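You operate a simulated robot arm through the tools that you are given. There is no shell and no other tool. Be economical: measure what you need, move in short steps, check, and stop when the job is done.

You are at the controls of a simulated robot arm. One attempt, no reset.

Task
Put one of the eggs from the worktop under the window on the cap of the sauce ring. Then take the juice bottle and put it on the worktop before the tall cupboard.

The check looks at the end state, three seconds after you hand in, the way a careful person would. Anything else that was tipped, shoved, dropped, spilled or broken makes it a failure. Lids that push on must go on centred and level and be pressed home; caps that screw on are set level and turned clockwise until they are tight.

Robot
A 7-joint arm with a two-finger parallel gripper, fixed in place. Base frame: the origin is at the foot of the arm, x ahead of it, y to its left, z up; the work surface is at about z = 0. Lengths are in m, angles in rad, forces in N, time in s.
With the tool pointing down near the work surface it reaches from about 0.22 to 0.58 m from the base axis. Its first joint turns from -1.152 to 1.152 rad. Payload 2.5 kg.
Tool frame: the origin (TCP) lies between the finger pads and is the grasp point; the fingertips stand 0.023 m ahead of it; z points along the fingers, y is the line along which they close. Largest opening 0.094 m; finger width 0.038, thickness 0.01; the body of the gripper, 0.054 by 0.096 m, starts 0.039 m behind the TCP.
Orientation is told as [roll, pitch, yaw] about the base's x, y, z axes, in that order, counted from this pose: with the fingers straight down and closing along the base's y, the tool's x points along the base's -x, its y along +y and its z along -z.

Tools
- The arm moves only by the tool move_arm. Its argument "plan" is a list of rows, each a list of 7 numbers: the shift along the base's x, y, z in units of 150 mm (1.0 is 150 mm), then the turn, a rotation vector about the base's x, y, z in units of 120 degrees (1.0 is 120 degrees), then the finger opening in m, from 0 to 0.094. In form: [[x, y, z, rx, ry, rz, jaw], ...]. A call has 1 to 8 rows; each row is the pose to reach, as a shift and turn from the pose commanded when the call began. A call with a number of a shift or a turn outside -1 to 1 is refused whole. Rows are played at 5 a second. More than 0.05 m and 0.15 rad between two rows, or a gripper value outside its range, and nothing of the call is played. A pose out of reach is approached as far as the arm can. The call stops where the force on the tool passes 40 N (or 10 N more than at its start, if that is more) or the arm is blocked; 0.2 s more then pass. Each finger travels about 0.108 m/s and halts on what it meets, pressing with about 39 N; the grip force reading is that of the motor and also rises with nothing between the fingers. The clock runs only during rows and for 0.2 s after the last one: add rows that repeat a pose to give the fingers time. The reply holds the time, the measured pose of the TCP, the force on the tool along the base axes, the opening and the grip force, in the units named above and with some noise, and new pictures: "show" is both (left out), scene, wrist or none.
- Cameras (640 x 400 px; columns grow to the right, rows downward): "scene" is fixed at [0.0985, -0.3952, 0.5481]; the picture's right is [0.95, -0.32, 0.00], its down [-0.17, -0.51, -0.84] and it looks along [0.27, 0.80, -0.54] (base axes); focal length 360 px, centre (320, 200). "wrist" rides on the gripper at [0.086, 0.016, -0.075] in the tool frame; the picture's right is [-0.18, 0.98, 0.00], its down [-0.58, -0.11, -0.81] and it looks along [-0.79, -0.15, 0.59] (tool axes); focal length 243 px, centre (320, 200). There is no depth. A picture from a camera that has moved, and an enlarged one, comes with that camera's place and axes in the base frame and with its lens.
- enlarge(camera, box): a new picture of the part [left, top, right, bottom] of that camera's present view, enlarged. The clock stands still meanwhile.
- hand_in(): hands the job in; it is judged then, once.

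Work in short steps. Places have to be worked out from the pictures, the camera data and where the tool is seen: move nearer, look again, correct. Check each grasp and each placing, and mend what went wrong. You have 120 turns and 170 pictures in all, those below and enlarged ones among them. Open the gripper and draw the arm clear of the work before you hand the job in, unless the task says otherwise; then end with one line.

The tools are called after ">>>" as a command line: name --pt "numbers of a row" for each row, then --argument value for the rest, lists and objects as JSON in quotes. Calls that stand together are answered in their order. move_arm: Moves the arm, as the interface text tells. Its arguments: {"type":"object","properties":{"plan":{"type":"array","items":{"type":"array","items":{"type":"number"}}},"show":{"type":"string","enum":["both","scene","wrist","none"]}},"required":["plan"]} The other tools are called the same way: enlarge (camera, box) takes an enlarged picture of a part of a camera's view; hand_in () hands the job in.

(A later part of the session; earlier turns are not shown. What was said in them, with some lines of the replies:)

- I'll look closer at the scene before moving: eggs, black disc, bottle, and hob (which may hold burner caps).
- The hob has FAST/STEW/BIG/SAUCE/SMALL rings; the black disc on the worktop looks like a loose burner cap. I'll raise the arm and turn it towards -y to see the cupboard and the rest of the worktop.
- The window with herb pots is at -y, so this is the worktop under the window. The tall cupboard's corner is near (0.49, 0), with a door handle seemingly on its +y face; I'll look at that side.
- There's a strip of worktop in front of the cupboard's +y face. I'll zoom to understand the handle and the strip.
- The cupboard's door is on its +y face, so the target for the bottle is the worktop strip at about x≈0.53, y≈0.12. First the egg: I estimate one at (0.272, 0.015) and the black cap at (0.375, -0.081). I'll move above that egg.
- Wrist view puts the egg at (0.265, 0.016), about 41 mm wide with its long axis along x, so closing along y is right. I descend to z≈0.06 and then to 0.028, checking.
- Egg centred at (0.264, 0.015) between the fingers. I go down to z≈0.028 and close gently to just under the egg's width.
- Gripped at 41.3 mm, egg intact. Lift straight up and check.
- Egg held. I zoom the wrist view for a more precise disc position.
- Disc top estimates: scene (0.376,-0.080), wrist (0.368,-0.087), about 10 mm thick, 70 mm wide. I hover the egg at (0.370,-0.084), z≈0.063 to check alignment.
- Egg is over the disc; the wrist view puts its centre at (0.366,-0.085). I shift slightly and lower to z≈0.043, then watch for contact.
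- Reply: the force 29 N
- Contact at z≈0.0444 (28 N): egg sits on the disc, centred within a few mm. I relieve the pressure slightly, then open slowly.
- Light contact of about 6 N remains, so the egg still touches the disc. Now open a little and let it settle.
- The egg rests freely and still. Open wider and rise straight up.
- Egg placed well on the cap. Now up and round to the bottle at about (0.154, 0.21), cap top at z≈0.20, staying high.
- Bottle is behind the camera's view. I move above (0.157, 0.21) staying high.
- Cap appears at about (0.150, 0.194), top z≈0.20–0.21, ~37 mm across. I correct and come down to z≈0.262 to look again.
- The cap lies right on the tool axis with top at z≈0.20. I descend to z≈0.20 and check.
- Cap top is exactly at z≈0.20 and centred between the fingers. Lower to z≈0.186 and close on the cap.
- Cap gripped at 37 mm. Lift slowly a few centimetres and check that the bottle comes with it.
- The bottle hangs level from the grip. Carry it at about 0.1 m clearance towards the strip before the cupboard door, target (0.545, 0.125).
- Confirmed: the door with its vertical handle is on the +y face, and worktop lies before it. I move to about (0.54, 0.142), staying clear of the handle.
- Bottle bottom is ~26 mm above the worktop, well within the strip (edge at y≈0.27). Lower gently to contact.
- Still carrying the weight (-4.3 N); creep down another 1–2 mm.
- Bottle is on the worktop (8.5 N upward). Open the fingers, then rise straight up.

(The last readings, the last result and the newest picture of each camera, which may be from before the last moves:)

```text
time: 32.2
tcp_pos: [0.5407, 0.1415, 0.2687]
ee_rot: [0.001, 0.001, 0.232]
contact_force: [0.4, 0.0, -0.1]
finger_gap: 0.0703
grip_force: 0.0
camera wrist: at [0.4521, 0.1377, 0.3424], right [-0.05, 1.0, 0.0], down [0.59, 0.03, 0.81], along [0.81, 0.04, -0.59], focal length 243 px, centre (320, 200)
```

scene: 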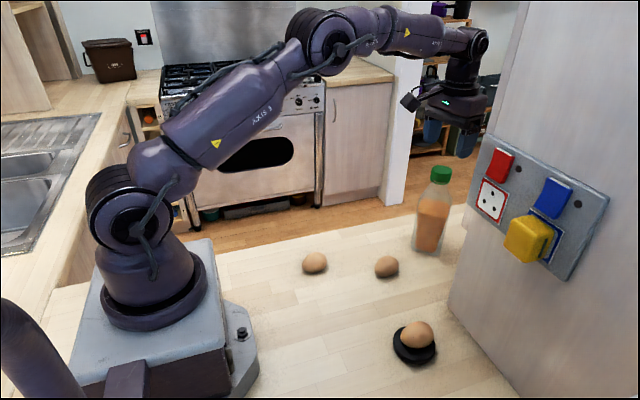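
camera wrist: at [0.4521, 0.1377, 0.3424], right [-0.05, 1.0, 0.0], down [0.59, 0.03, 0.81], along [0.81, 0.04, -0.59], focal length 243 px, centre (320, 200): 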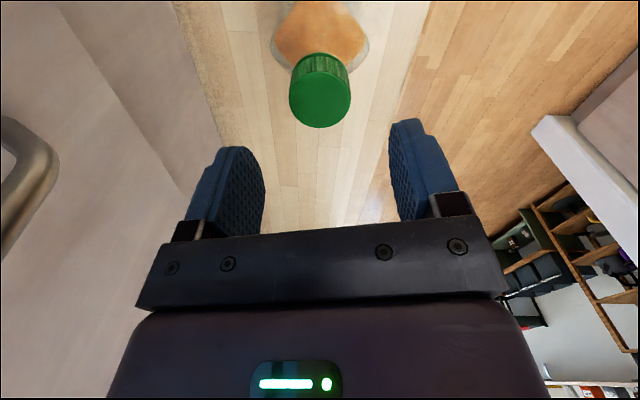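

Bottle stands upright before the cupboard. Withdraw the arm upward and back, then check everything.

>>> move_arm --pt "-0.1 0.02 0.2 0 0 0 0.08" --pt "-0.35 0.05 0.3 0 0 0 0.09" --pt "-0.65 0.1 0.3 0 0 0 0.094" --pt "-0.95 0.1 0.3 0 0 0 0.094" --pt "-1 0.1 0.3 0 0 0 0.094" --pt "-1 0.1 0.3 0 0 0 0.094"

>>> enlarge --camera "scene" --box '[280, 150, 480, 380]'

```text
time: 33.6
tcp_pos: [0.3904, 0.1569, 0.3122]
ee_rot: [-0.001, 0.001, 0.233]
contact_force: [-0.7, 0.6, -0.5]
finger_gap: 0.0936
grip_force: 0.0
camera wrist: at [0.3013, 0.1528, 0.3868], right [-0.05, 1.0, 0.0], down [0.59, 0.03, 0.81], along [0.81, 0.04, -0.59], focal length 243 px, centre (320, 200)
```

scene: 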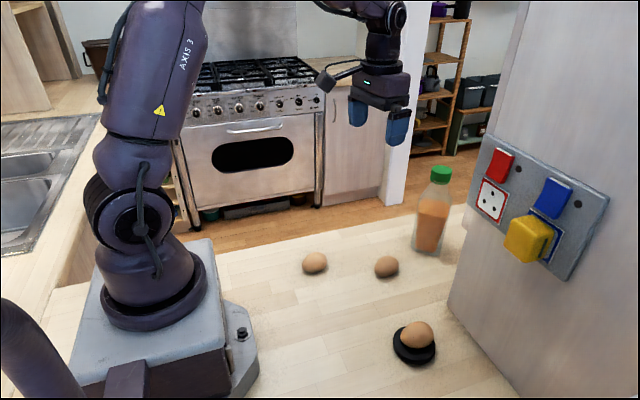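
wrist: 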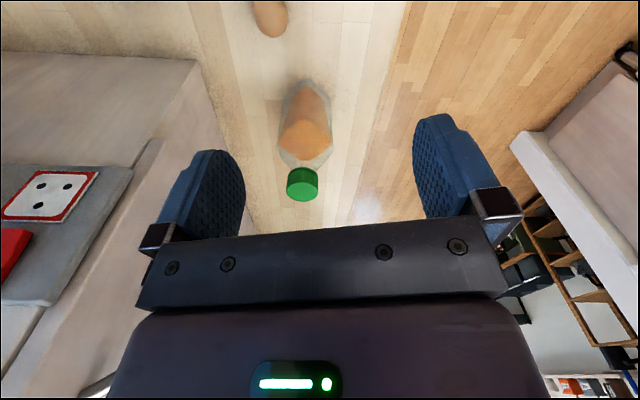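

```text
1.74 times, centred on (380, 265) of scene
camera zoom: at [0.0985, -0.3952, 0.5481], right [0.95, -0.32, 0.0], down [-0.17, -0.51, -0.84], along [0.27, 0.8, -0.54], focal length 626 px, centre (216, 87)
```

zoom: 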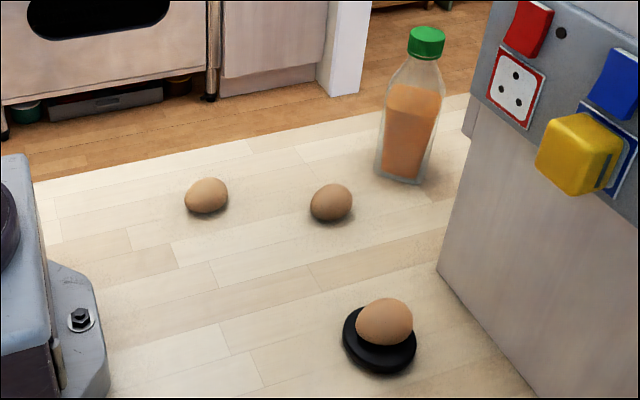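

The egg rests on the cap, the bottle stands before the cupboard, the other eggs have not moved, and the arm is clear. Handing in.

>>> hand_in

```text
The job is handed in.
```

I put one egg on the black burner cap, which I took to be the sauce ring's cap, and stood the juice bottle upright on the worktop in front of the tall cupboard's door; the job is handed in.
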